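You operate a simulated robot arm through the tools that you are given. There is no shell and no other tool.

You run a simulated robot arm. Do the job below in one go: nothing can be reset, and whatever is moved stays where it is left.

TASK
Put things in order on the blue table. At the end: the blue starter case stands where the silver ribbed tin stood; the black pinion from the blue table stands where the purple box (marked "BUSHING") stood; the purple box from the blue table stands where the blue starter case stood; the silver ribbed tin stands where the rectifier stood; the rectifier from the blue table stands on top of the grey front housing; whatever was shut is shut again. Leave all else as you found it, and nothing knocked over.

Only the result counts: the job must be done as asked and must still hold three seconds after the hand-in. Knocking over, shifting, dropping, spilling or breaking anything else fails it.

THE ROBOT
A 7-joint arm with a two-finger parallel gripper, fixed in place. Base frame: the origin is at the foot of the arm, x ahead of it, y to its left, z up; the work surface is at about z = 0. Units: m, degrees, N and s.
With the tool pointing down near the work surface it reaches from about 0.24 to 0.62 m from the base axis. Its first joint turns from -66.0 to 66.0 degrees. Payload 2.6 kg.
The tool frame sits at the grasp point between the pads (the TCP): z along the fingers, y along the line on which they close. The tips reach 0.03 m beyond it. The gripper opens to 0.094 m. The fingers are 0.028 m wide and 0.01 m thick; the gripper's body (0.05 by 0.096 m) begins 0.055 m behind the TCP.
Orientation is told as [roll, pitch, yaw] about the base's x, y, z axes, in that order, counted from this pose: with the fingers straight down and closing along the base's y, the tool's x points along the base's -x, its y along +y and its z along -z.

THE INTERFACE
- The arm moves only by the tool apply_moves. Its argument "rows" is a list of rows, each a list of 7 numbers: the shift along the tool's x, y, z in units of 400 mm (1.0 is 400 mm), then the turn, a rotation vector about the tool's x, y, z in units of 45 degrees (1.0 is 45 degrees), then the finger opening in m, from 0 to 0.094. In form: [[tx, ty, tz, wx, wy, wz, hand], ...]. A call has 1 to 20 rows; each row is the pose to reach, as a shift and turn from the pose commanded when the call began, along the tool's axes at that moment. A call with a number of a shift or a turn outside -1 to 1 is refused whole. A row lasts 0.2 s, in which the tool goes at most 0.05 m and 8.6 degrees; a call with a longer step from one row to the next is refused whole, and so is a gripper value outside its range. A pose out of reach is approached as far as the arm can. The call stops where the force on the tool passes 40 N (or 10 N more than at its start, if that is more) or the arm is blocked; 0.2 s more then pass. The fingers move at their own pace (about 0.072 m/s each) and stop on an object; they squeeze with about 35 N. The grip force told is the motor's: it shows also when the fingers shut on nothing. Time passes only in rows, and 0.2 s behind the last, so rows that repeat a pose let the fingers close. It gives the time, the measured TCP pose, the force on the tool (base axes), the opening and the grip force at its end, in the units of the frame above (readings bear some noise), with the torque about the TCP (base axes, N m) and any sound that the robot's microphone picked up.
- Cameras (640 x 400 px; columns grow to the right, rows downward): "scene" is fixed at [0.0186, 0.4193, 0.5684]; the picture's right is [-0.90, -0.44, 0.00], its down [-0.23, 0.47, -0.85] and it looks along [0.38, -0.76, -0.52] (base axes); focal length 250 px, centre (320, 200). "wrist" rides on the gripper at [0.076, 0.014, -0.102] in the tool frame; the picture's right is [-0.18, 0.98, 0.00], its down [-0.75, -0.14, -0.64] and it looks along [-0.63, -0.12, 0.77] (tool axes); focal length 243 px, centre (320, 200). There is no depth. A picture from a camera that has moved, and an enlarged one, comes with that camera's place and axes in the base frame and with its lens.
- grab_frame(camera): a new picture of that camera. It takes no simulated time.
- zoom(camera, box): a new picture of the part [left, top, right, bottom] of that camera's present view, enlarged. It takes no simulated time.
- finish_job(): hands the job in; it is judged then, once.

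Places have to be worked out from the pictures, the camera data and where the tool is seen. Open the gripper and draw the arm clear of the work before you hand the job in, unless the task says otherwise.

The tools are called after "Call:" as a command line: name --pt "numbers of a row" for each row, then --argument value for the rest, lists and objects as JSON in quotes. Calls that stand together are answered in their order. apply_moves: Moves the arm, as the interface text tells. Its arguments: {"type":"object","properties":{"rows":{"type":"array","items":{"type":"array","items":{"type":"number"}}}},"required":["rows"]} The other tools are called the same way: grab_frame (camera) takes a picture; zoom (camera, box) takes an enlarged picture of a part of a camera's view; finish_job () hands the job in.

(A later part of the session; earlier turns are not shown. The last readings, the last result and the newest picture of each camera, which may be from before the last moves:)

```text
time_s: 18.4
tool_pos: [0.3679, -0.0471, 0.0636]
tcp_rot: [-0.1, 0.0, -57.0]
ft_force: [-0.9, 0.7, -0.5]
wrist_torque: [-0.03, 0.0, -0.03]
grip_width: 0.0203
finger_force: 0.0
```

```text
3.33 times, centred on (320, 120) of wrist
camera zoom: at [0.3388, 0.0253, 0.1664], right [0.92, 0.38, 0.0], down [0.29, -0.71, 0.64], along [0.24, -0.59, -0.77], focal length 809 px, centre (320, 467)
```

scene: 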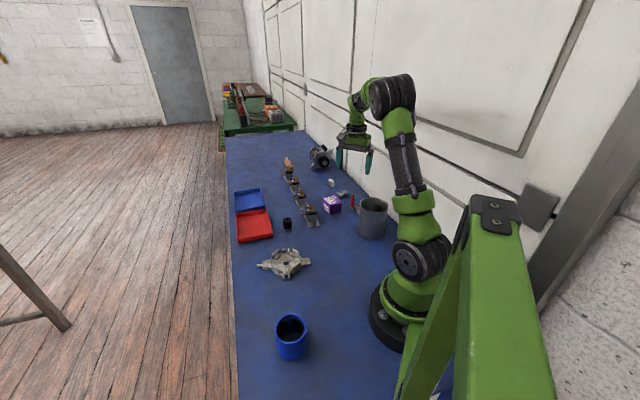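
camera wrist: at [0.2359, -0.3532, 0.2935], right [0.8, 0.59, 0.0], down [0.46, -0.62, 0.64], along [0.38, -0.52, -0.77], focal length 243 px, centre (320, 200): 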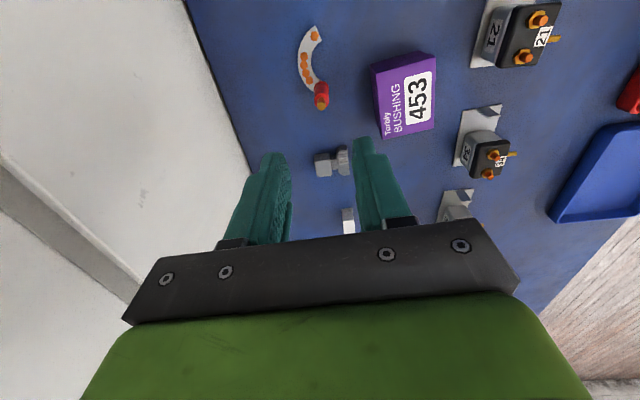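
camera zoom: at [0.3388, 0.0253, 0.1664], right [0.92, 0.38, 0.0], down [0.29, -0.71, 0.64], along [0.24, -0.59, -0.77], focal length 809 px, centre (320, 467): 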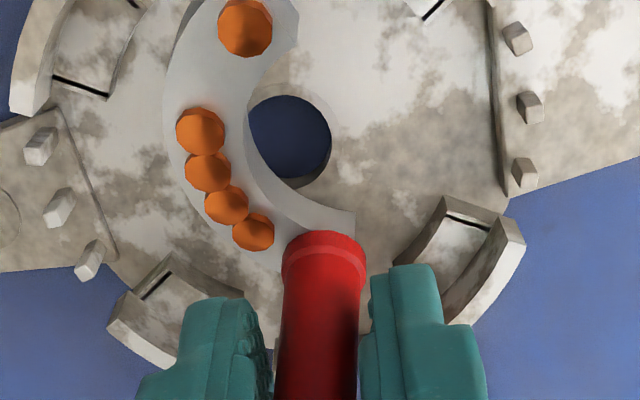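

The part is leaning lightly on the right finger. It stood freely on the table before, so I open a bit more to let it settle flat.

Call:
apply_moves --pt "0 0 0 0 0 0 0.024" --pt "0 0 0 0 0 0 0.028" --pt "0 0 0 0 0 0 0.028"

Call:
zoom --camera "scene" --box '[270, 238, 300, 268]'

Call:
zoom --camera "wrist" --box '[240, 20, 400, 150]'

```text
time_s: 19.2
tool_pos: [0.3686, -0.047, 0.0643]
tcp_rot: [0.0, -0.1, -57.0]
ft_force: [0.0, 1.0, -0.6]
wrist_torque: [-0.01, -0.02, 0.02]
grip_width: 0.0279
finger_force: 0.0
```

```text
13.33 times, centred on (285, 253) of scene
camera zoom: at [0.0186, 0.4193, 0.5684], right [-0.9, -0.44, 0.0], down [-0.23, 0.47, -0.85], along [0.38, -0.76, -0.52], focal length 3338 px, centre (787, -507)
```

zoom: 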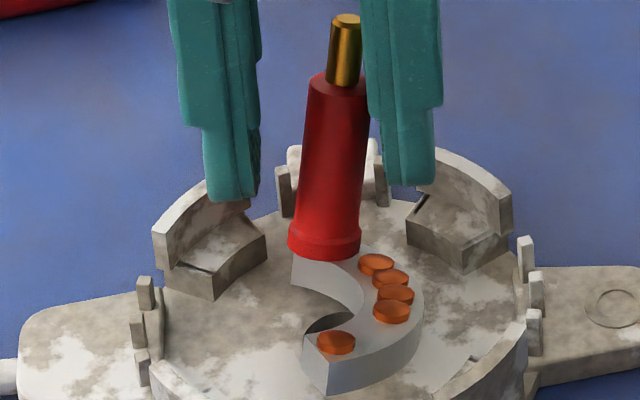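

```text
3.08 times, centred on (320, 85) of wrist
camera zoom: at [0.3389, 0.0253, 0.1664], right [0.92, 0.38, 0.0], down [0.29, -0.71, 0.64], along [0.24, -0.59, -0.77], focal length 746 px, centre (320, 554)
```

zoom: 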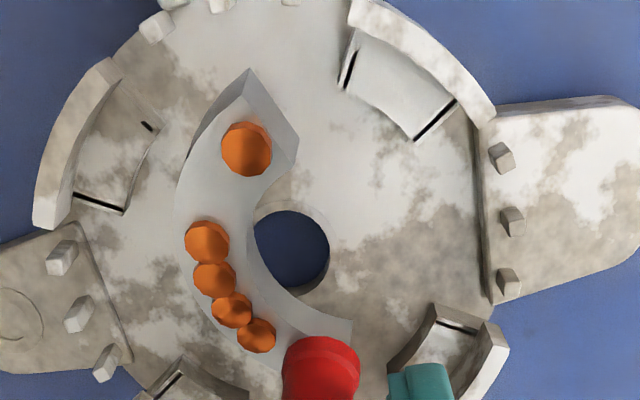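

The rectifier is tilted. Its free end sits on the housing rim at z of about 0.024 while the post end dropped to the floor at z of about 0.006, so the crescent is just too long to lie inside. I close again to straighten and hold it, then lift it clear. It can rest stably on the wall tops instead.

Call:
apply_moves --pt "0 0 0 0 0 0 0.02" --pt "0 0 0 0 0 0 0.01" --pt "0 0 0 0 0 0 0.0" --pt "0 0 0 0 0 0 0.0"

Call:
zoom --camera "scene" --box '[265, 235, 305, 270]'

Call:
zoom --camera "wrist" --box '[240, 20, 400, 150]'

```text
time_s: 20.2
tool_pos: [0.3682, -0.0475, 0.064]
tcp_rot: [0.1, 0.0, -57.0]
ft_force: [0.4, -1.5, 1.7]
wrist_torque: [-0.06, 0.02, 0.04]
grip_width: 0.0134
finger_force: 34.8
```

```text
11.43 times, centred on (285, 252) of scene
camera zoom: at [0.0186, 0.4193, 0.5684], right [-0.9, -0.44, 0.0], down [-0.23, 0.47, -0.85], along [0.38, -0.76, -0.52], focal length 2861 px, centre (720, -400)
```

zoom: 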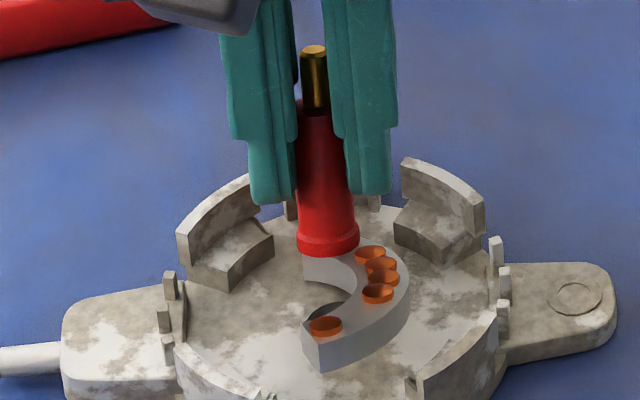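

```text
3.08 times, centred on (320, 85) of wrist
camera zoom: at [0.3389, 0.0251, 0.1664], right [0.92, 0.38, 0.0], down [0.29, -0.71, 0.64], along [0.25, -0.59, -0.77], focal length 746 px, centre (320, 554)
```

zoom: 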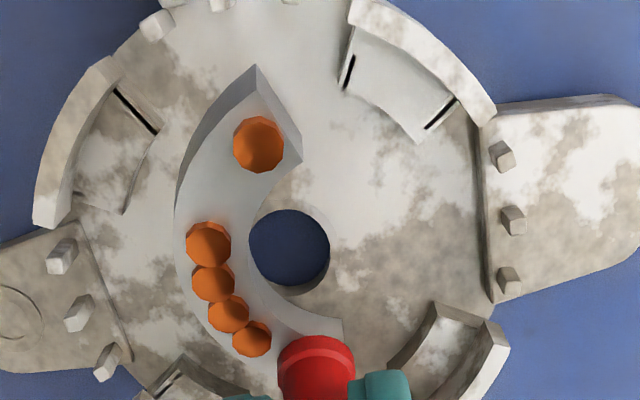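

It's gripped again at 13.4 mm and upright across the closing direction. I lift it straight up, clear of the housing.

Call:
apply_moves --pt "0 0 -0.02 0 0 0 0.0" --pt "0 0 -0.06 0 0 0 0.0" --pt "0 0 -0.12 0 0 0 0.0" --pt "0 0 -0.2 0 0 0 0.0"

Call:
zoom --camera "scene" --box '[255, 195, 315, 285]'

Call:
zoom --camera "wrist" --box '[220, 20, 420, 200]'

```text
time_s: 21.2
tool_pos: [0.3681, -0.0475, 0.1448]
tcp_rot: [0.0, 0.0, -57.0]
ft_force: [0.0, -0.2, -1.9]
wrist_torque: [-0.07, -0.04, -0.01]
grip_width: 0.0134
finger_force: 35.3
```

```text
4.44 times, centred on (285, 240) of scene
camera zoom: at [0.0186, 0.4193, 0.5684], right [-0.9, -0.44, 0.0], down [-0.23, 0.47, -0.85], along [0.38, -0.76, -0.52], focal length 1113 px, centre (476, 22)
```

zoom: 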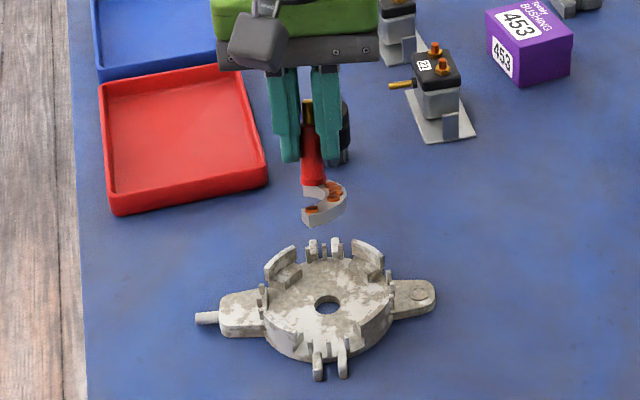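

```text
2.22 times, centred on (320, 110) of wrist
camera zoom: at [0.3395, 0.0249, 0.2473], right [0.92, 0.38, 0.0], down [0.29, -0.71, 0.64], along [0.25, -0.59, -0.77], focal length 539 px, centre (320, 400)
```

zoom: 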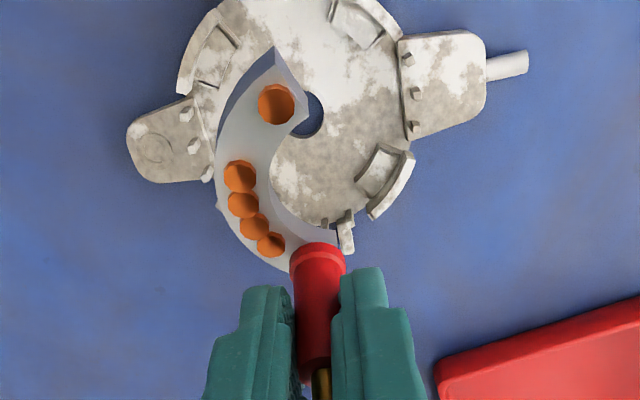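

The housing hasn't moved, and the rectifier hangs tilted about 18° in the hand. I carry it to a free patch of table near (0.275, -0.165) and pitch the tool so the crescent is level. There I can set it down and re-grip it properly.

Call:
apply_moves --pt "-0.0239 -0.0711 0.0 0 -0.08 0 0.0" --pt "-0.0478 -0.1421 0.02 0 -0.16 0 0.0" --pt "-0.0717 -0.2132 0.04 0 -0.24 0 0.0" --pt "-0.0956 -0.2842 0.06 0 -0.32 0 0.0" --pt "-0.1195 -0.3553 0.0875 0 -0.4 0 0.0"

Call:
zoom --camera "scene" --box '[270, 160, 370, 260]'

Call:
grab_frame --camera "wrist"

```text
time_s: 22.4
tool_pos: [0.2752, -0.1669, 0.1086]
tcp_rot: [0.1, -18.0, -57.0]
ft_force: [-0.4, -0.6, -0.7]
wrist_torque: [-0.01, -0.02, 0.0]
grip_width: 0.0136
finger_force: 34.8
```

```text
4.00 times, centred on (320, 210) of scene
camera zoom: at [0.0186, 0.4193, 0.5684], right [-0.9, -0.44, 0.0], down [-0.23, 0.47, -0.85], along [0.38, -0.76, -0.52], focal length 1001 px, centre (320, 160)
```

zoom: 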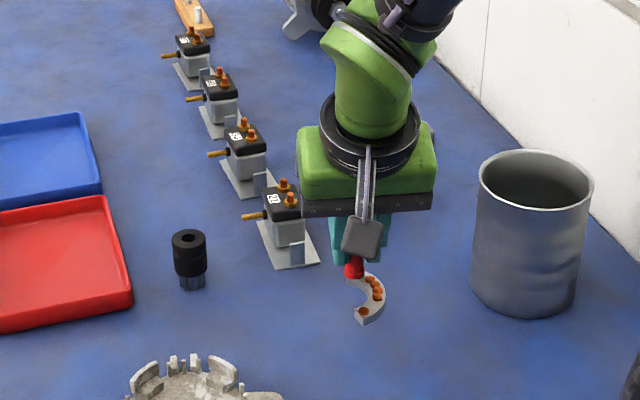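

```text
taken
camera wrist: at [0.2308, -0.0701, 0.1831], right [0.92, 0.39, 0.06], down [0.16, -0.51, 0.84], along [0.36, -0.77, -0.53], focal length 243 px, centre (320, 200)
```

wrist: 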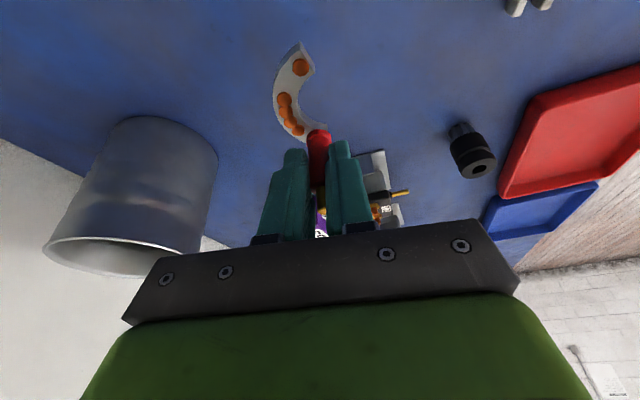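

The crescent is now close to level. I lower it straight down toward the table.

Call:
apply_moves --pt "0.0155 0 0.0476 0 0 0 0.0" --pt "0.027 0 0.0832 0 0 0 0.0" --pt "0.0348 0 0.107 0 0 0 0.0"

Call:
zoom --camera "scene" --box '[310, 190, 360, 240]'

```text
time_s: 23.2
tool_pos: [0.2763, -0.1637, 0.0637]
tcp_rot: [0.0, -18.0, -57.0]
ft_force: [0.5, -0.6, -0.8]
wrist_torque: [0.01, 0.03, 0.03]
grip_width: 0.0134
finger_force: 35.0
```

```text
8.00 times, centred on (335, 215) of scene
camera zoom: at [0.0186, 0.4193, 0.5684], right [-0.9, -0.44, 0.0], down [-0.23, 0.47, -0.85], along [0.38, -0.76, -0.52], focal length 2003 px, centre (200, 80)
```

zoom: 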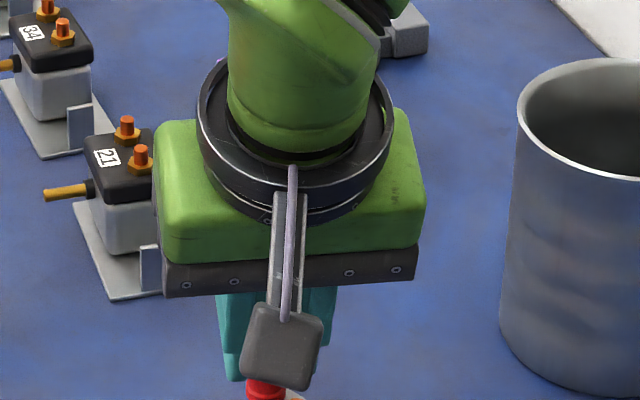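

No contact yet, so I continue down in small steps.

Call:
apply_moves --pt "0.0031 0 0.0095 0 0 0 0.0" --pt "0.0046 0 0.0143 0 0 0 0.0"

```text
time_s: 23.8
tool_pos: [0.2756, -0.1647, 0.0581]
tcp_rot: [0.0, -18.1, -57.0]
ft_force: [-0.3, -0.4, -0.4]
wrist_torque: [0.0, -0.03, 0.01]
grip_width: 0.0133
finger_force: 35.2
```

There is still no contact at z = 0.058. I go two more small steps down.

Call:
apply_moves --pt "0.0015 0 0.0048 0 0 0 0.0" --pt "0.0015 0 0.0048 0 0 0 0.0"

```text
time_s: 24.4
tool_pos: [0.2745, -0.1648, 0.0562]
tcp_rot: [0.0, -17.9, -57.1]
ft_force: [0.5, -0.2, -1.6]
wrist_torque: [-0.01, -0.02, 0.0]
grip_width: 0.0136
finger_force: 35.2
```

There is still no clear contact, so I continue 2 mm at a time.

Call:
apply_moves --pt "0.0015 0 0.0048 0 0 0 0.0" --pt "0.0023 0 0.0071 0 0 0 0.0"

Call:
grab_frame --camera "wrist"

```text
time_s: 25.0
tool_pos: [0.276, -0.1654, 0.0542]
tcp_rot: [0.1, -18.2, -57.1]
ft_force: [-6.4, 0.1, 24.7]
wrist_torque: [-0.26, 0.09, -0.05]
grip_width: 0.0137
finger_force: 35.0
```

```text
taken
camera wrist: at [0.2312, -0.0697, 0.1277], right [0.92, 0.39, 0.06], down [0.16, -0.51, 0.84], along [0.36, -0.77, -0.53], focal length 243 px, centre (320, 200)
```

wrist: 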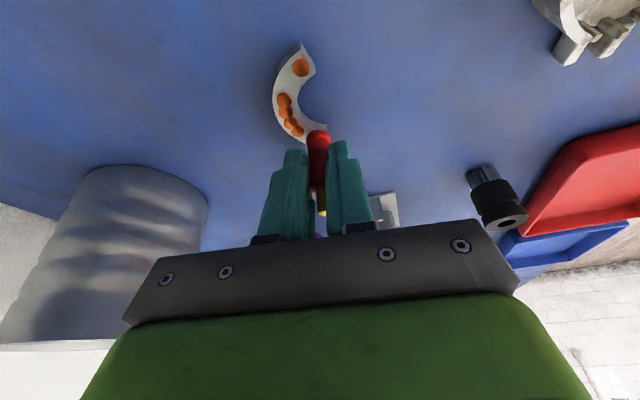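

The post end has touched the table at TCP z = 0.054. I back off about 1.5 mm to unload it, then open a little so the rectifier settles flat on the table.

Call:
apply_moves --pt "-0.0008 0 -0.0024 0 0 0 0.0" --pt "-0.0012 0 -0.0036 0 0 0 0.0" --pt "-0.0012 0 -0.0036 0 0 0 0.016" --pt "-0.0012 0 -0.0036 0 0 0 0.02" --pt "-0.0012 0 -0.0036 0 0 0 0.026"

Call:
grab_frame --camera "wrist"

Call:
zoom --camera "scene" --box '[300, 190, 370, 260]'

```text
time_s: 26.2
tool_pos: [0.2743, -0.164, 0.0541]
tcp_rot: [0.0, -18.0, -57.0]
ft_force: [0.5, 0.4, 0.6]
wrist_torque: [0.02, -0.01, -0.02]
grip_width: 0.0258
finger_force: 0.1
```

```text
taken
camera wrist: at [0.2306, -0.0693, 0.1286], right [0.92, 0.39, 0.06], down [0.16, -0.51, 0.84], along [0.36, -0.77, -0.53], focal length 243 px, centre (320, 200)
```

wrist: 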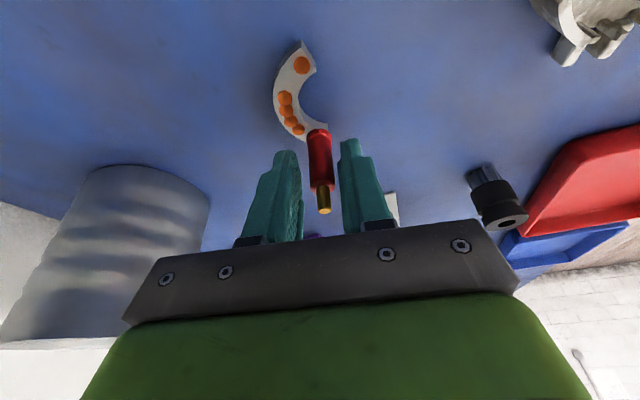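

```text
5.71 times, centred on (335, 225) of scene
camera zoom: at [0.0186, 0.4193, 0.5684], right [-0.9, -0.44, 0.0], down [-0.23, 0.47, -0.85], along [0.38, -0.76, -0.52], focal length 1430 px, centre (234, 57)
```

zoom: 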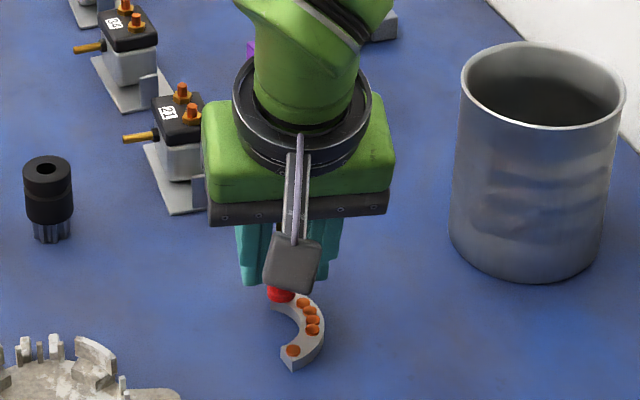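

The rectifier stands flat on the table. I open wider and draw back along the tool axis, then level the tool above it for a fresh grip.

Call:
apply_moves --pt "0 0 0 0 0 0 0.04" --pt "0 0 -0.05 0 0 0 0.04" --pt "0 0 -0.13 0 0 0 0.04" --pt "0 0 -0.22 0 0 0 0.04" --pt "0 0 -0.25 0 0.14 0 0.04" --pt "0 0 -0.25 0 0.28 0 0.04" --pt "0 0 -0.25 0 0.4 0 0.04"

Call:
zoom --camera "wrist" --box '[240, 40, 400, 180]'

Call:
zoom --camera "scene" --box '[310, 210, 360, 250]'

```text
time_s: 27.8
tool_pos: [0.2574, -0.1396, 0.15]
tcp_rot: [-0.1, 0.1, -56.9]
ft_force: [-0.3, 0.2, -0.7]
wrist_torque: [0.01, 0.02, -0.03]
grip_width: 0.0399
finger_force: 0.0
```

```text
2.86 times, centred on (320, 110) of wrist
camera zoom: at [0.2286, -0.067, 0.2524], right [0.92, 0.38, 0.0], down [0.29, -0.71, 0.64], along [0.24, -0.59, -0.77], focal length 693 px, centre (320, 457)
```

zoom: 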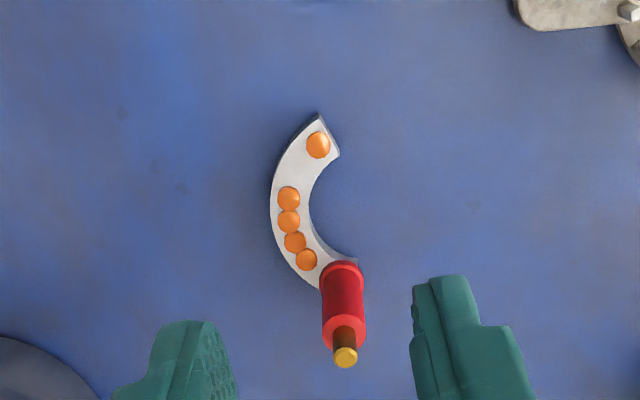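

```text
10.00 times, centred on (335, 230) of scene
camera zoom: at [0.0186, 0.4193, 0.5684], right [-0.9, -0.44, 0.0], down [-0.23, 0.47, -0.85], along [0.38, -0.76, -0.52], focal length 2503 px, centre (170, -100)
```

zoom: 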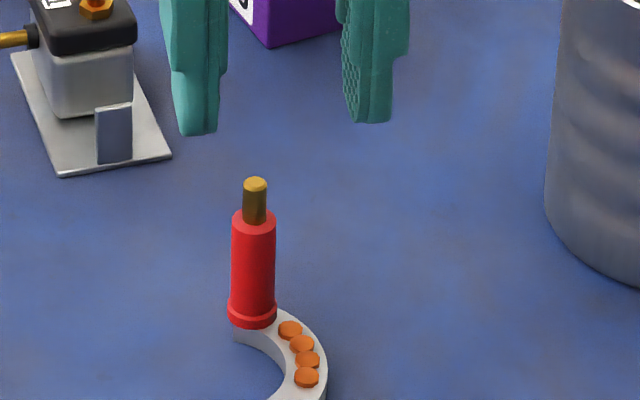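

The rectifier stands upright on the table with its post at about (0.280, -0.171). I move above the post and descend for a fresh, straight grip.

Call:
apply_moves --pt "-0.05 0.003 0 0 0 0 0.04" --pt "-0.097 0.0053 0 0 0 0 0.04" --pt "-0.097 0.0053 0.09 0 0 0 0.04" --pt "-0.097 0.0053 0.18 0 0 0 0.04" --pt "-0.097 0.0053 0.245 0 0 0 0.04"

Call:
zoom --camera "wrist" --box '[220, 60, 420, 240]'

```text
time_s: 29.0
tool_pos: [0.2814, -0.1709, 0.052]
tcp_rot: [0.0, -0.1, -57.1]
ft_force: [-0.6, 0.1, -0.3]
wrist_torque: [0.03, -0.03, 0.01]
grip_width: 0.04
finger_force: 0.0
```

```text
2.22 times, centred on (320, 150) of wrist
camera zoom: at [0.2518, -0.0986, 0.154], right [0.92, 0.38, 0.0], down [0.29, -0.71, 0.64], along [0.25, -0.59, -0.77], focal length 539 px, centre (320, 311)
```

zoom: 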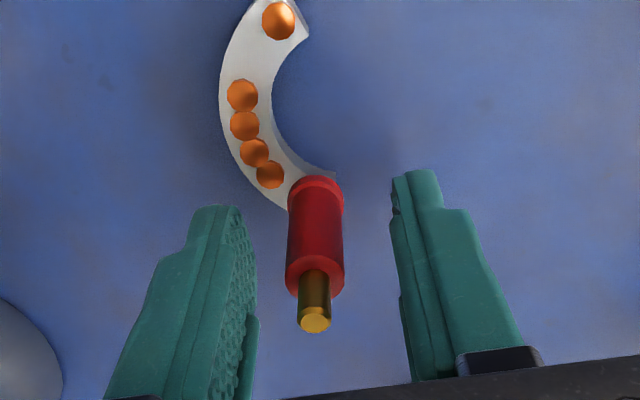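

The post is centred between the fingers with the tips clear of the crescent. I close and lift.

Call:
apply_moves --pt "0 0 0 0 0 0 0.02" --pt "0 0 0 0 0 0 0.0" --pt "0 0 0 0 0 0 0.0" --pt "0 0 0 0 0 0 0.0" --pt "0 0 -0.04 0 0 0 0.0" --pt "0 0 -0.12 0 0 0 0.0" --pt "0 0 -0.2 0 0 0 0.0"

Call:
zoom --camera "wrist" --box '[220, 20, 420, 200]'

```text
time_s: 30.6
tool_pos: [0.2817, -0.1699, 0.1307]
tcp_rot: [-0.1, 0.0, -57.0]
ft_force: [0.9, 0.0, -0.1]
wrist_torque: [0.0, 0.0, -0.01]
grip_width: 0.0137
finger_force: 35.2
```

```text
2.22 times, centred on (320, 110) of wrist
camera zoom: at [0.2527, -0.0981, 0.2337], right [0.92, 0.38, 0.0], down [0.29, -0.71, 0.64], along [0.24, -0.59, -0.77], focal length 539 px, centre (320, 400)
```

zoom: 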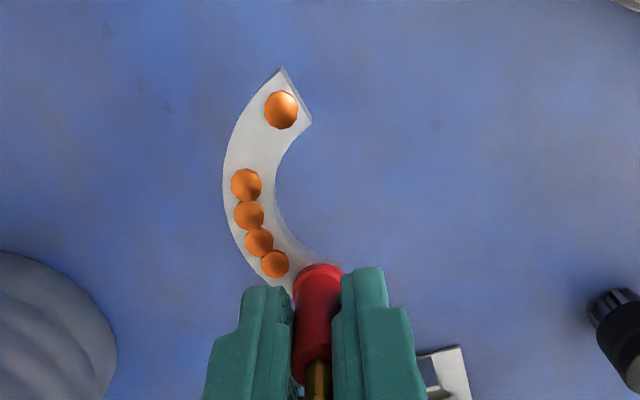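

The rectifier is held level again. I carry it above the housing. This time I offset it about 8 mm toward the left lug, so the crescent's outer edge rests on the wall tops.

Call:
apply_moves --pt "0.028 0.058 -0.02 0 0 0 0.0" --pt "0.056 0.117 -0.02 0 0 0 0.0" --pt "0.085 0.176 -0.02 0 0 0 0.0" --pt "0.113 0.234 -0.02 0 0 0 0.0" --pt "0.1415 0.2928 -0.02 0 0 0 0.0" --pt "0.1415 0.2928 0.05 0 0 0 0.0" --pt "0.1415 0.2928 0.09 0 0 0 0.0"

Call:
zoom --camera "wrist" --box '[220, 20, 420, 200]'

Call:
zoom --camera "scene" --box '[260, 220, 310, 280]'

```text
time_s: 32.2
tool_pos: [0.3484, -0.0576, 0.0951]
tcp_rot: [0.0, -0.1, -57.1]
ft_force: [1.2, -0.2, -1.5]
wrist_torque: [0.01, -0.02, -0.01]
grip_width: 0.0139
finger_force: 34.9
```

```text
2.22 times, centred on (320, 110) of wrist
camera zoom: at [0.3198, 0.0134, 0.1982], right [0.92, 0.38, 0.0], down [0.29, -0.71, 0.64], along [0.25, -0.59, -0.77], focal length 539 px, centre (320, 400)
```

zoom: 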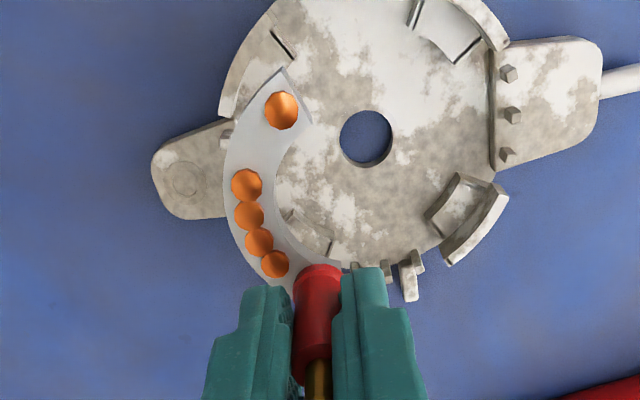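

```text
6.67 times, centred on (285, 250) of scene
camera zoom: at [0.0186, 0.4193, 0.5684], right [-0.9, -0.44, 0.0], down [-0.23, 0.47, -0.85], along [0.38, -0.76, -0.52], focal length 1669 px, centre (553, -133)
```

zoom: 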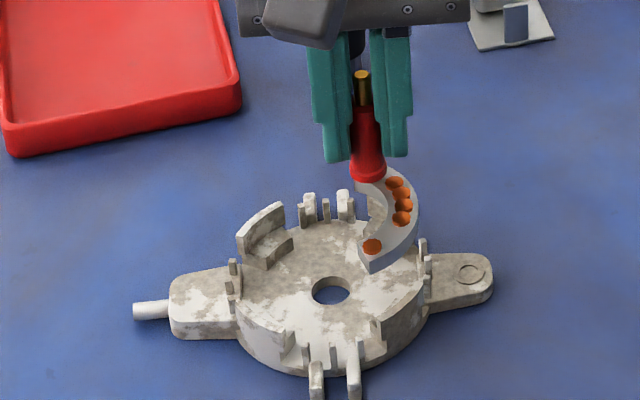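

The alignment looks right. I lower toward the wall tops, first 8 mm, then in small steps.

Call:
apply_moves --pt "0 0 0.015 0 0 0 0.0" --pt "0 0 0.028 0 0 0 0.0" --pt "0 0 0.033 0 0 0 0.0"

```text
time_s: 33.0
tool_pos: [0.3478, -0.0594, 0.0835]
tcp_rot: [-0.1, 0.0, -57.0]
ft_force: [0.3, 0.6, -1.0]
wrist_torque: [-0.02, 0.02, -0.01]
grip_width: 0.0138
finger_force: 35.0
```

No contact yet at z = 0.0835. I step down 4 mm more.

Call:
apply_moves --pt "0 0 0.005 0 0 0 0.0" --pt "0 0 0.01 0 0 0 0.0"

```text
time_s: 33.6
tool_pos: [0.348, -0.0579, 0.0791]
tcp_rot: [0.0, 0.1, -57.0]
ft_force: [0.2, 0.5, -1.5]
wrist_torque: [-0.02, -0.02, 0.0]
grip_width: 0.0139
finger_force: 35.1
```

Still free at z = 0.079. I step down again.

Call:
apply_moves --pt "0 0 0.004 0 0 0 0.0" --pt "0 0 0.0065 0 0 0 0.0"

```text
time_s: 34.2
tool_pos: [0.3481, -0.0586, 0.0764]
tcp_rot: [0.0, 0.0, -56.9]
ft_force: [-2.7, -0.6, 8.2]
wrist_torque: [-0.03, 0.18, 0.02]
grip_width: 0.0138
finger_force: 35.2
```

There is contact at TCP z = 0.0764, so the underside is at about 0.025, level with the wall tops, and the load is a light 8 N. I check both views before releasing.

Call:
zoom --camera "wrist" --box '[220, 20, 420, 200]'

Call:
zoom --camera "scene" --box '[265, 235, 305, 270]'

```text
2.22 times, centred on (320, 110) of wrist
camera zoom: at [0.3193, 0.013, 0.179], right [0.92, 0.38, 0.0], down [0.29, -0.71, 0.64], along [0.25, -0.59, -0.77], focal length 539 px, centre (320, 400)
```

zoom: 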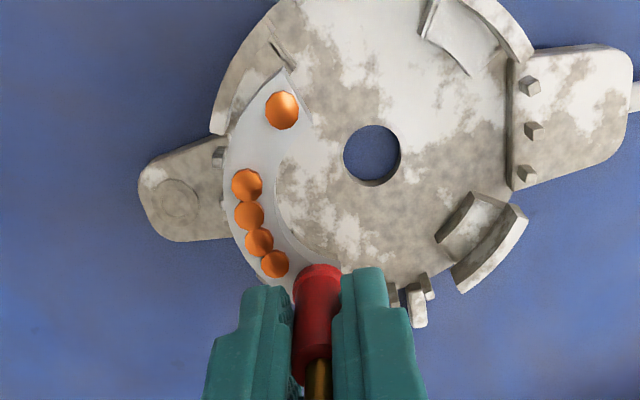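

```text
11.43 times, centred on (285, 252) of scene
camera zoom: at [0.0185, 0.4193, 0.5684], right [-0.9, -0.44, 0.0], down [-0.23, 0.47, -0.85], along [0.38, -0.76, -0.52], focal length 2861 px, centre (720, -400)
```

zoom: 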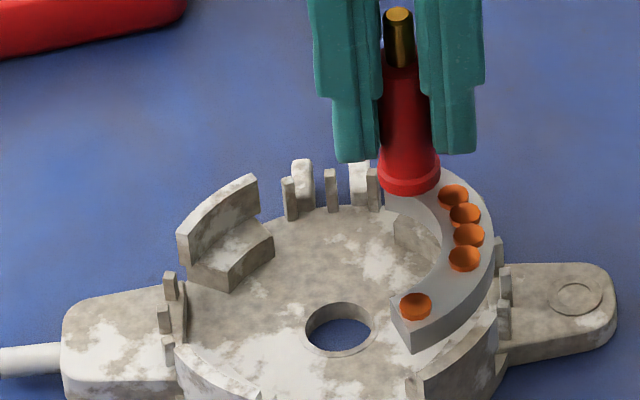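

The crescent overlaps the front wall only marginally. I raise it 3 mm, shift about 7 mm further toward the lug so it sits squarely over both walls, and lower again.

Call:
apply_moves --pt "0 0 -0.01 0 0 0 0.0" --pt "0 -0.009 -0.01 0 0 0 0.0" --pt "0 -0.0175 -0.01 0 0 0 0.0" --pt "0 -0.0175 -0.005 0 0 0 0.0" --pt "0 -0.0175 -0.002 0 0 0 0.0"

Call:
zoom --camera "wrist" --box '[220, 20, 420, 200]'

Call:
zoom --camera "scene" --box '[265, 235, 305, 270]'

```text
time_s: 35.4
tool_pos: [0.3428, -0.0632, 0.0763]
tcp_rot: [0.0, 0.0, -57.0]
ft_force: [-0.7, -0.2, -0.8]
wrist_torque: [0.0, -0.04, 0.03]
grip_width: 0.0139
finger_force: 34.7
```

```text
2.22 times, centred on (320, 110) of wrist
camera zoom: at [0.3133, 0.0093, 0.1793], right [0.92, 0.38, 0.0], down [0.29, -0.71, 0.64], along [0.24, -0.59, -0.77], focal length 539 px, centre (320, 400)
```

zoom: 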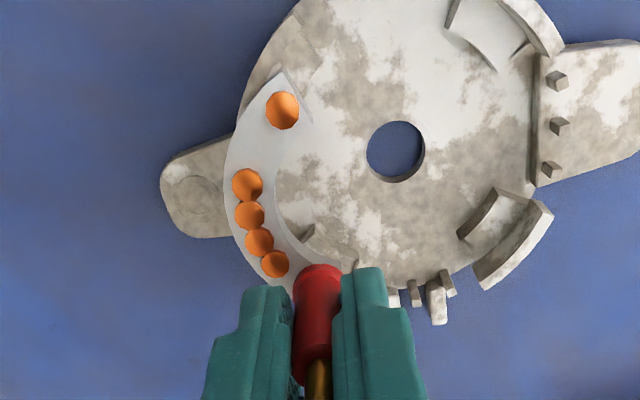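

```text
11.43 times, centred on (285, 252) of scene
camera zoom: at [0.0186, 0.4193, 0.5684], right [-0.9, -0.44, 0.0], down [-0.23, 0.47, -0.85], along [0.38, -0.76, -0.52], focal length 2861 px, centre (720, -400)
```

zoom: 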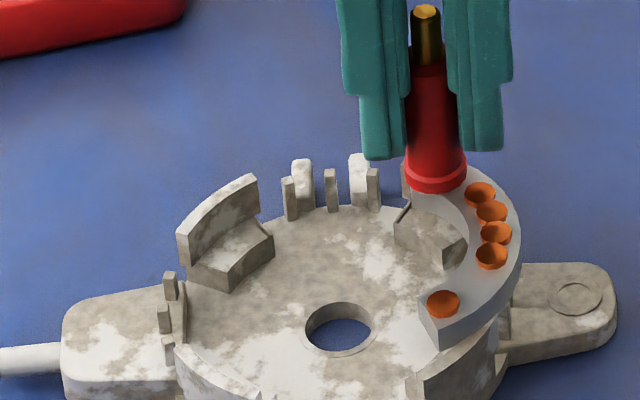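

Now the crescent covers both wall segments. I lower in 1 mm steps to contact.

Call:
apply_moves --pt "0 0 0.003 0 0 0 0.0" --pt "0 0 0.005 0 0 0 0.0"

```text
time_s: 36.0
tool_pos: [0.343, -0.0641, 0.0764]
tcp_rot: [0.1, -0.1, -57.0]
ft_force: [-7.2, 2.2, 23.2]
wrist_torque: [0.07, 0.37, -0.02]
grip_width: 0.014
finger_force: 34.9
```

Contact is firm at the same height as before. I ease off about 1 mm, then open the fingers slightly to test the stance.

Call:
apply_moves --pt "0 0 -0.002 0 0 0 0.0" --pt "0 0 -0.003 0 0 0 0.0"

```text
time_s: 36.6
tool_pos: [0.3431, -0.0623, 0.0759]
tcp_rot: [0.1, -0.1, -56.9]
ft_force: [3.5, -0.7, 5.5]
wrist_torque: [-0.09, -0.15, 0.03]
grip_width: 0.0138
finger_force: 35.1
```

The load is down to about 5 N. I open to 18 mm and check.

Call:
apply_moves --pt "0 0 -0.001 0 0 0 0.016" --pt "0 0 -0.001 0 0 0 0.019" --pt "0 0 -0.001 0 0 0 0.019" --pt "0 0 -0.001 0 0 0 0.019"

Call:
zoom --camera "wrist" --box '[220, 20, 420, 200]'

Call:
zoom --camera "scene" --box '[265, 235, 305, 270]'

```text
time_s: 37.6
tool_pos: [0.3421, -0.0632, 0.0762]
tcp_rot: [0.0, 0.1, -57.0]
ft_force: [0.1, 0.1, 0.3]
wrist_torque: [-0.04, 0.0, 0.03]
grip_width: 0.019
finger_force: 0.0
```

```text
2.22 times, centred on (320, 110) of wrist
camera zoom: at [0.3132, 0.0093, 0.1788], right [0.92, 0.38, 0.0], down [0.29, -0.71, 0.64], along [0.24, -0.59, -0.77], focal length 539 px, centre (320, 400)
```

zoom: 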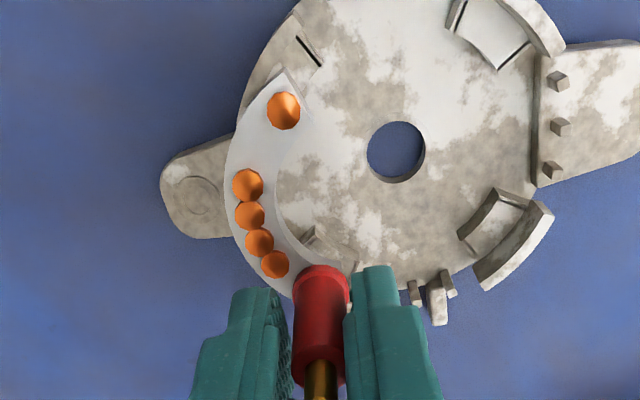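

```text
11.43 times, centred on (285, 252) of scene
camera zoom: at [0.0186, 0.4193, 0.5684], right [-0.9, -0.44, 0.0], down [-0.23, 0.47, -0.85], along [0.38, -0.76, -0.52], focal length 2861 px, centre (720, -400)
```

zoom: 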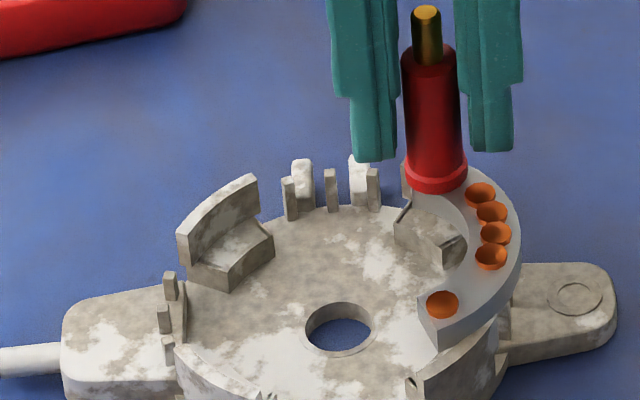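

The rectifier stays put. I open further to check that it stands by itself.

Call:
apply_moves --pt "0 0 -0.001 0 0 0 0.026" --pt "0 0 -0.001 0 0 0 0.034" --pt "0 0 -0.001 0 0 0 0.04" --pt "0 0 -0.001 0 0 0 0.04"

Call:
zoom --camera "wrist" --box '[220, 20, 420, 200]'

Call:
zoom --camera "scene" --box '[265, 235, 305, 270]'

```text
time_s: 38.6
tool_pos: [0.3426, -0.0624, 0.0765]
tcp_rot: [-0.1, 0.0, -57.1]
ft_force: [0.0, -0.1, 0.9]
wrist_torque: [-0.01, 0.0, 0.0]
grip_width: 0.0399
finger_force: 0.0
```

```text
2.22 times, centred on (320, 110) of wrist
camera zoom: at [0.3132, 0.0091, 0.1792], right [0.92, 0.38, 0.0], down [0.29, -0.71, 0.64], along [0.24, -0.59, -0.77], focal length 539 px, centre (320, 400)
```

zoom: 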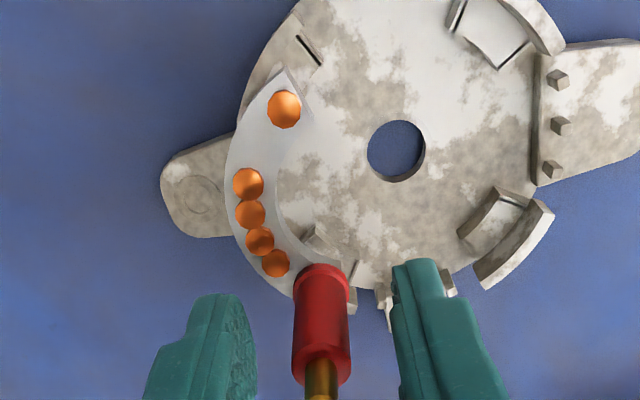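

```text
11.43 times, centred on (285, 252) of scene
camera zoom: at [0.0186, 0.4193, 0.5684], right [-0.9, -0.44, 0.0], down [-0.23, 0.47, -0.85], along [0.38, -0.76, -0.52], focal length 2861 px, centre (720, -400)
```

zoom: 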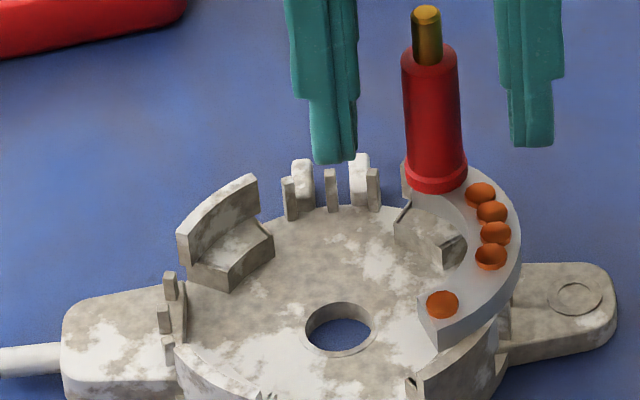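

The rectifier stands alone and level on the housing, with no lean. I rise straight up away from it.

Call:
apply_moves --pt "0 0 -0.06 0 0 0 0.045" --pt "0 0 -0.16 0 0 0 0.05" --pt "0 0 -0.27 0 0 0 0.05" --pt "0 0 -0.38 0 0 0 0.05" --pt "0 0 -0.46 0 0 0 0.05"

Call:
zoom --camera "scene" --box '[260, 225, 310, 275]'

Call:
grab_frame --camera "wrist"

```text
time_s: 39.8
tool_pos: [0.3419, -0.0634, 0.262]
tcp_rot: [0.0, 0.0, -57.0]
ft_force: [-0.5, -0.6, -0.5]
wrist_torque: [-0.02, 0.01, -0.01]
grip_width: 0.05
finger_force: 0.0
```

```text
8.00 times, centred on (285, 250) of scene
camera zoom: at [0.0186, 0.4193, 0.5684], right [-0.9, -0.44, 0.0], down [-0.23, 0.47, -0.85], along [0.38, -0.76, -0.52], focal length 2003 px, centre (600, -200)
```

zoom: 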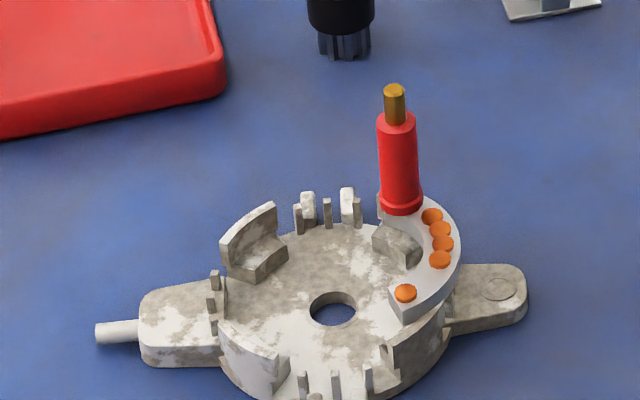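

```text
taken
camera wrist: at [0.3136, 0.0084, 0.3639], right [0.92, 0.38, 0.0], down [0.29, -0.71, 0.64], along [0.24, -0.59, -0.77], focal length 243 px, centre (320, 200)
```

wrist: 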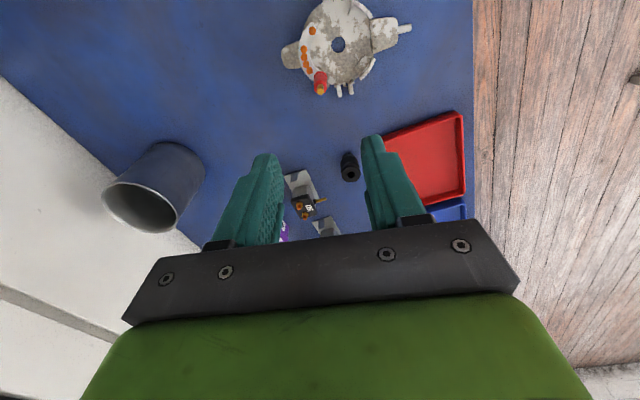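

The rectifier is stable. Next is the tin: I move high above its rim on the side away from the wall, at yaw -47°, so the fingers close across the rim.

Call:
apply_moves --pt "-0.036 -0.0915 0 0 0 -0.037 0.05" --pt "-0.072 -0.183 0 0 0 -0.074 0.05" --pt "-0.108 -0.2745 0 0 0 -0.111 0.05" --pt "-0.144 -0.366 0 0 0 -0.148 0.05" --pt "-0.18 -0.4575 0 0 0 -0.185 0.05" --pt "-0.216 -0.549 0 0 0 -0.222 0.05"

Call:
grab_frame --camera "wrist"

Call:
grab_frame --camera "scene"

```text
time_s: 41.2
tool_pos: [0.2049, -0.2555, 0.2599]
tcp_rot: [-0.1, 0.1, -46.9]
ft_force: [0.0, 0.2, 0.2]
wrist_torque: [0.0, 0.0, -0.02]
grip_width: 0.0498
finger_force: 0.0
```

```text
taken
camera wrist: at [0.1641, -0.1904, 0.3631], right [0.84, 0.54, 0.0], down [0.41, -0.65, 0.64], along [0.35, -0.54, -0.77], focal length 243 px, centre (320, 200)
```

wrist: 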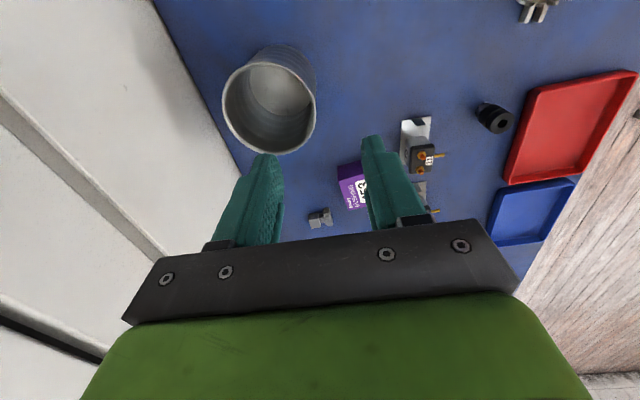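

```text
taken
```

scene: 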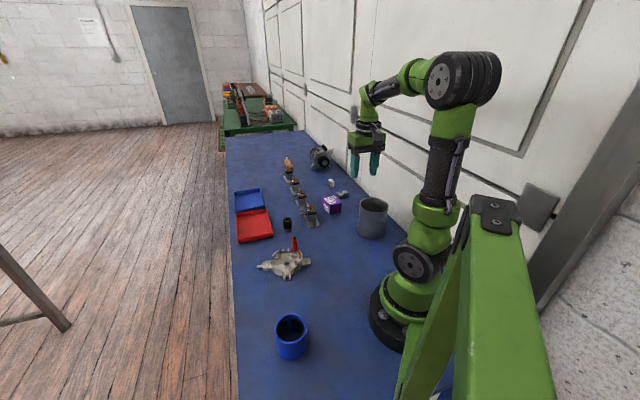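

The whole tin rim is in view now. I zoom in to measure it precisely.

Call:
zoom --camera "wrist" --box '[200, 30, 340, 170]'

Call:
zoom --camera "scene" --box '[345, 185, 405, 245]'

```text
2.86 times, centred on (270, 100) of wrist
camera zoom: at [0.1641, -0.1904, 0.3631], right [0.84, 0.54, 0.0], down [0.41, -0.65, 0.64], along [0.35, -0.54, -0.77], focal length 693 px, centre (463, 486)
```

zoom: 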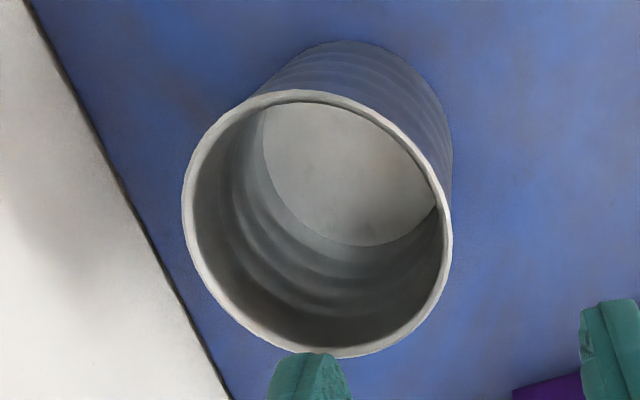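

```text
6.67 times, centred on (375, 215) of scene
camera zoom: at [0.0186, 0.4193, 0.5684], right [-0.9, -0.44, 0.0], down [-0.23, 0.47, -0.85], along [0.38, -0.76, -0.52], focal length 1669 px, centre (-47, 100)
```

zoom: 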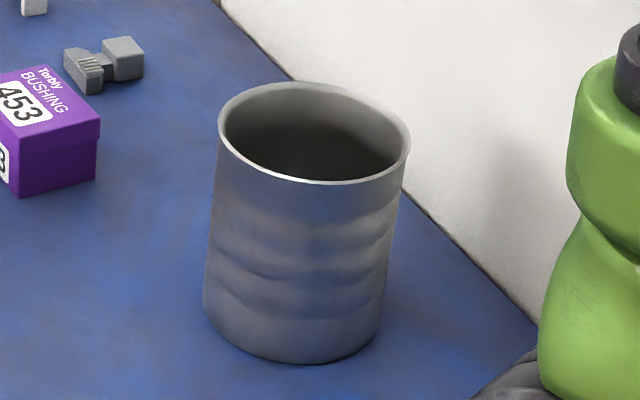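

The tin's centre is (0.169, -0.2935), with an outer diameter of about 0.095 and a wall about 3.5 mm thick. I line up over the rim at (0.2025, -0.262) and come down until the tips are just above it.

Call:
apply_moves --pt "-0.004 -0.008 0.05 0 0 0 0.05" --pt "-0.008 -0.016 0.13 0 0 0 0.05" --pt "-0.008 -0.016 0.21 0 0 0 0.05" --pt "-0.008 -0.016 0.25 0 0 0 0.05"

Call:
zoom --camera "wrist" --box '[180, 40, 440, 240]'

Call:
zoom --camera "scene" --box '[325, 130, 415, 245]'

```text
time_s: 42.2
tool_pos: [0.2031, -0.2609, 0.1621]
tcp_rot: [-0.1, -0.1, -47.0]
ft_force: [-0.3, -0.8, 0.2]
wrist_torque: [0.02, 0.02, -0.02]
grip_width: 0.05
finger_force: 0.1
```

```text
2.00 times, centred on (310, 140) of wrist
camera zoom: at [0.1618, -0.1955, 0.2631], right [0.84, 0.54, 0.0], down [0.41, -0.65, 0.64], along [0.34, -0.54, -0.77], focal length 485 px, centre (340, 320)
```

zoom: 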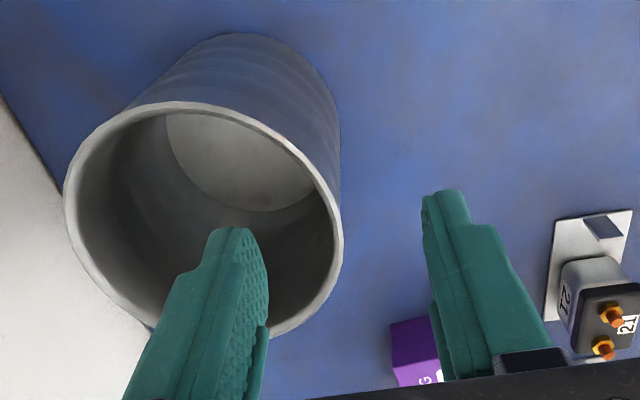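

```text
3.48 times, centred on (370, 188) of scene
camera zoom: at [0.0186, 0.4193, 0.5684], right [-0.9, -0.44, 0.0], down [-0.23, 0.47, -0.85], along [0.38, -0.76, -0.52], focal length 871 px, centre (146, 244)
```

zoom: 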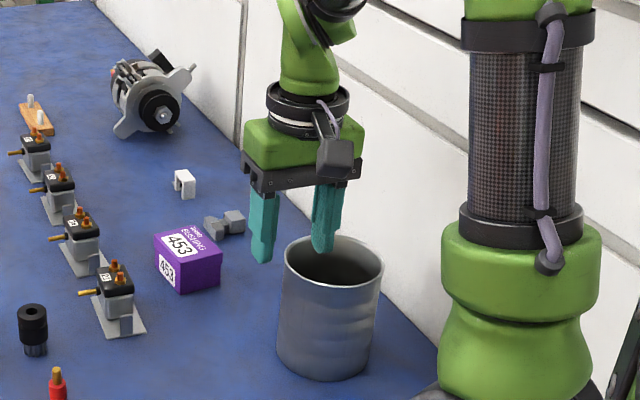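

One finger is over the inside of the tin and the other is outside, with the rim wall between them. I descend gently to TCP z of about 0.10.

Call:
apply_moves --pt "0 0 0.04 0 0 0 0.05" --pt "0 0 0.075 0 0 0 0.05" --pt "0 0 0.11 0 0 0 0.05" --pt "0 0 0.145 0 0 0 0.05" --pt "0 0 0.152 0 0 0 0.05"

Call:
zoom --camera "scene" --box '[325, 150, 415, 245]'

Call:
grab_frame --camera "wrist"

```text
time_s: 43.4
tool_pos: [0.203, -0.2609, 0.0998]
tcp_rot: [0.0, 0.0, -46.9]
ft_force: [-0.4, 0.1, -0.4]
wrist_torque: [-0.02, 0.0, -0.01]
grip_width: 0.0501
finger_force: 0.1
```

```text
4.21 times, centred on (370, 198) of scene
camera zoom: at [0.0186, 0.4193, 0.5684], right [-0.9, -0.44, 0.0], down [-0.23, 0.47, -0.85], along [0.38, -0.76, -0.52], focal length 1054 px, centre (110, 210)
```

zoom: 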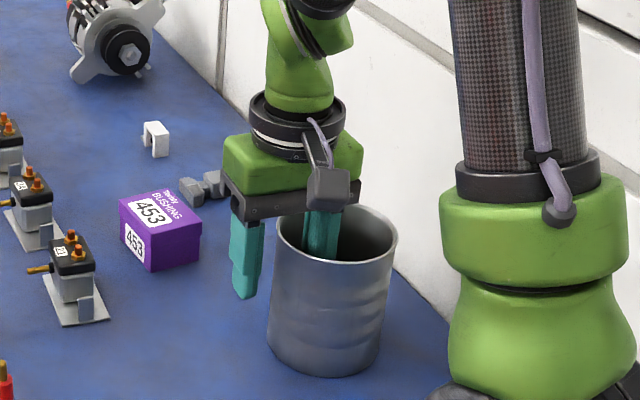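

```text
taken
camera wrist: at [0.1616, -0.1958, 0.2026], right [0.84, 0.54, 0.0], down [0.41, -0.65, 0.64], along [0.34, -0.54, -0.77], focal length 243 px, centre (320, 200)
```

wrist: 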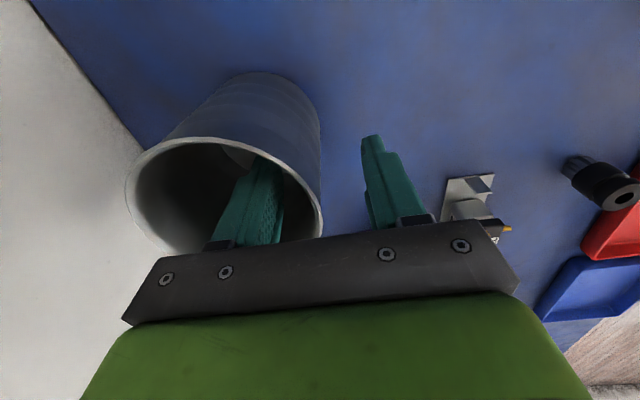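

The inner finger went in freely, so the tin really is hollow. I close on the wall.

Call:
apply_moves --pt "0 0 0 0 0 0 0.035" --pt "0 0 0 0 0 0 0.02" --pt "0 0 0 0 0 0 0.01" --pt "0 0 0 0 0 0 0.0" --pt "0 0 0 0 0 0 0.0"

Call:
zoom --camera "scene" --box '[325, 150, 415, 245]'

Call:
grab_frame --camera "wrist"

```text
time_s: 44.6
tool_pos: [0.2036, -0.2613, 0.1016]
tcp_rot: [-0.1, 0.0, -47.0]
ft_force: [0.6, -0.8, 0.4]
wrist_torque: [-0.01, -0.01, -0.03]
grip_width: 0.0092
finger_force: 34.9
```

```text
4.21 times, centred on (370, 198) of scene
camera zoom: at [0.0186, 0.4193, 0.5684], right [-0.9, -0.44, 0.0], down [-0.23, 0.47, -0.85], along [0.38, -0.76, -0.52], focal length 1054 px, centre (110, 210)
```

zoom: 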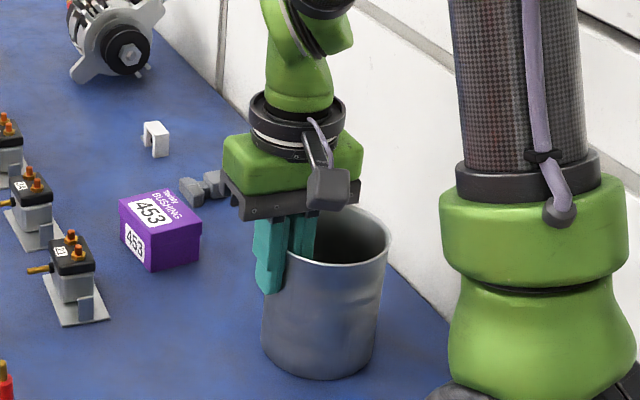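

```text
taken
camera wrist: at [0.1616, -0.1958, 0.2028], right [0.84, 0.54, 0.0], down [0.41, -0.65, 0.64], along [0.34, -0.54, -0.77], focal length 243 px, centre (320, 200)
```

wrist: 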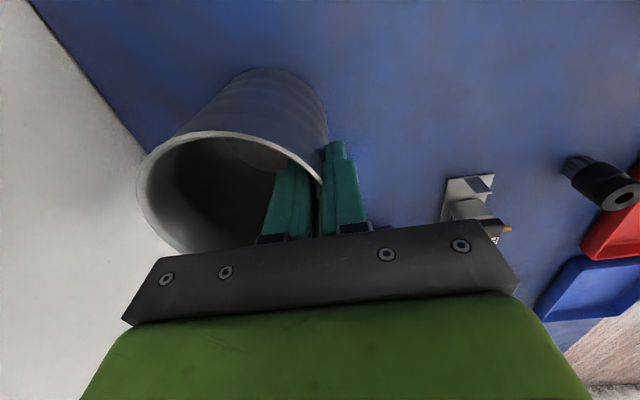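

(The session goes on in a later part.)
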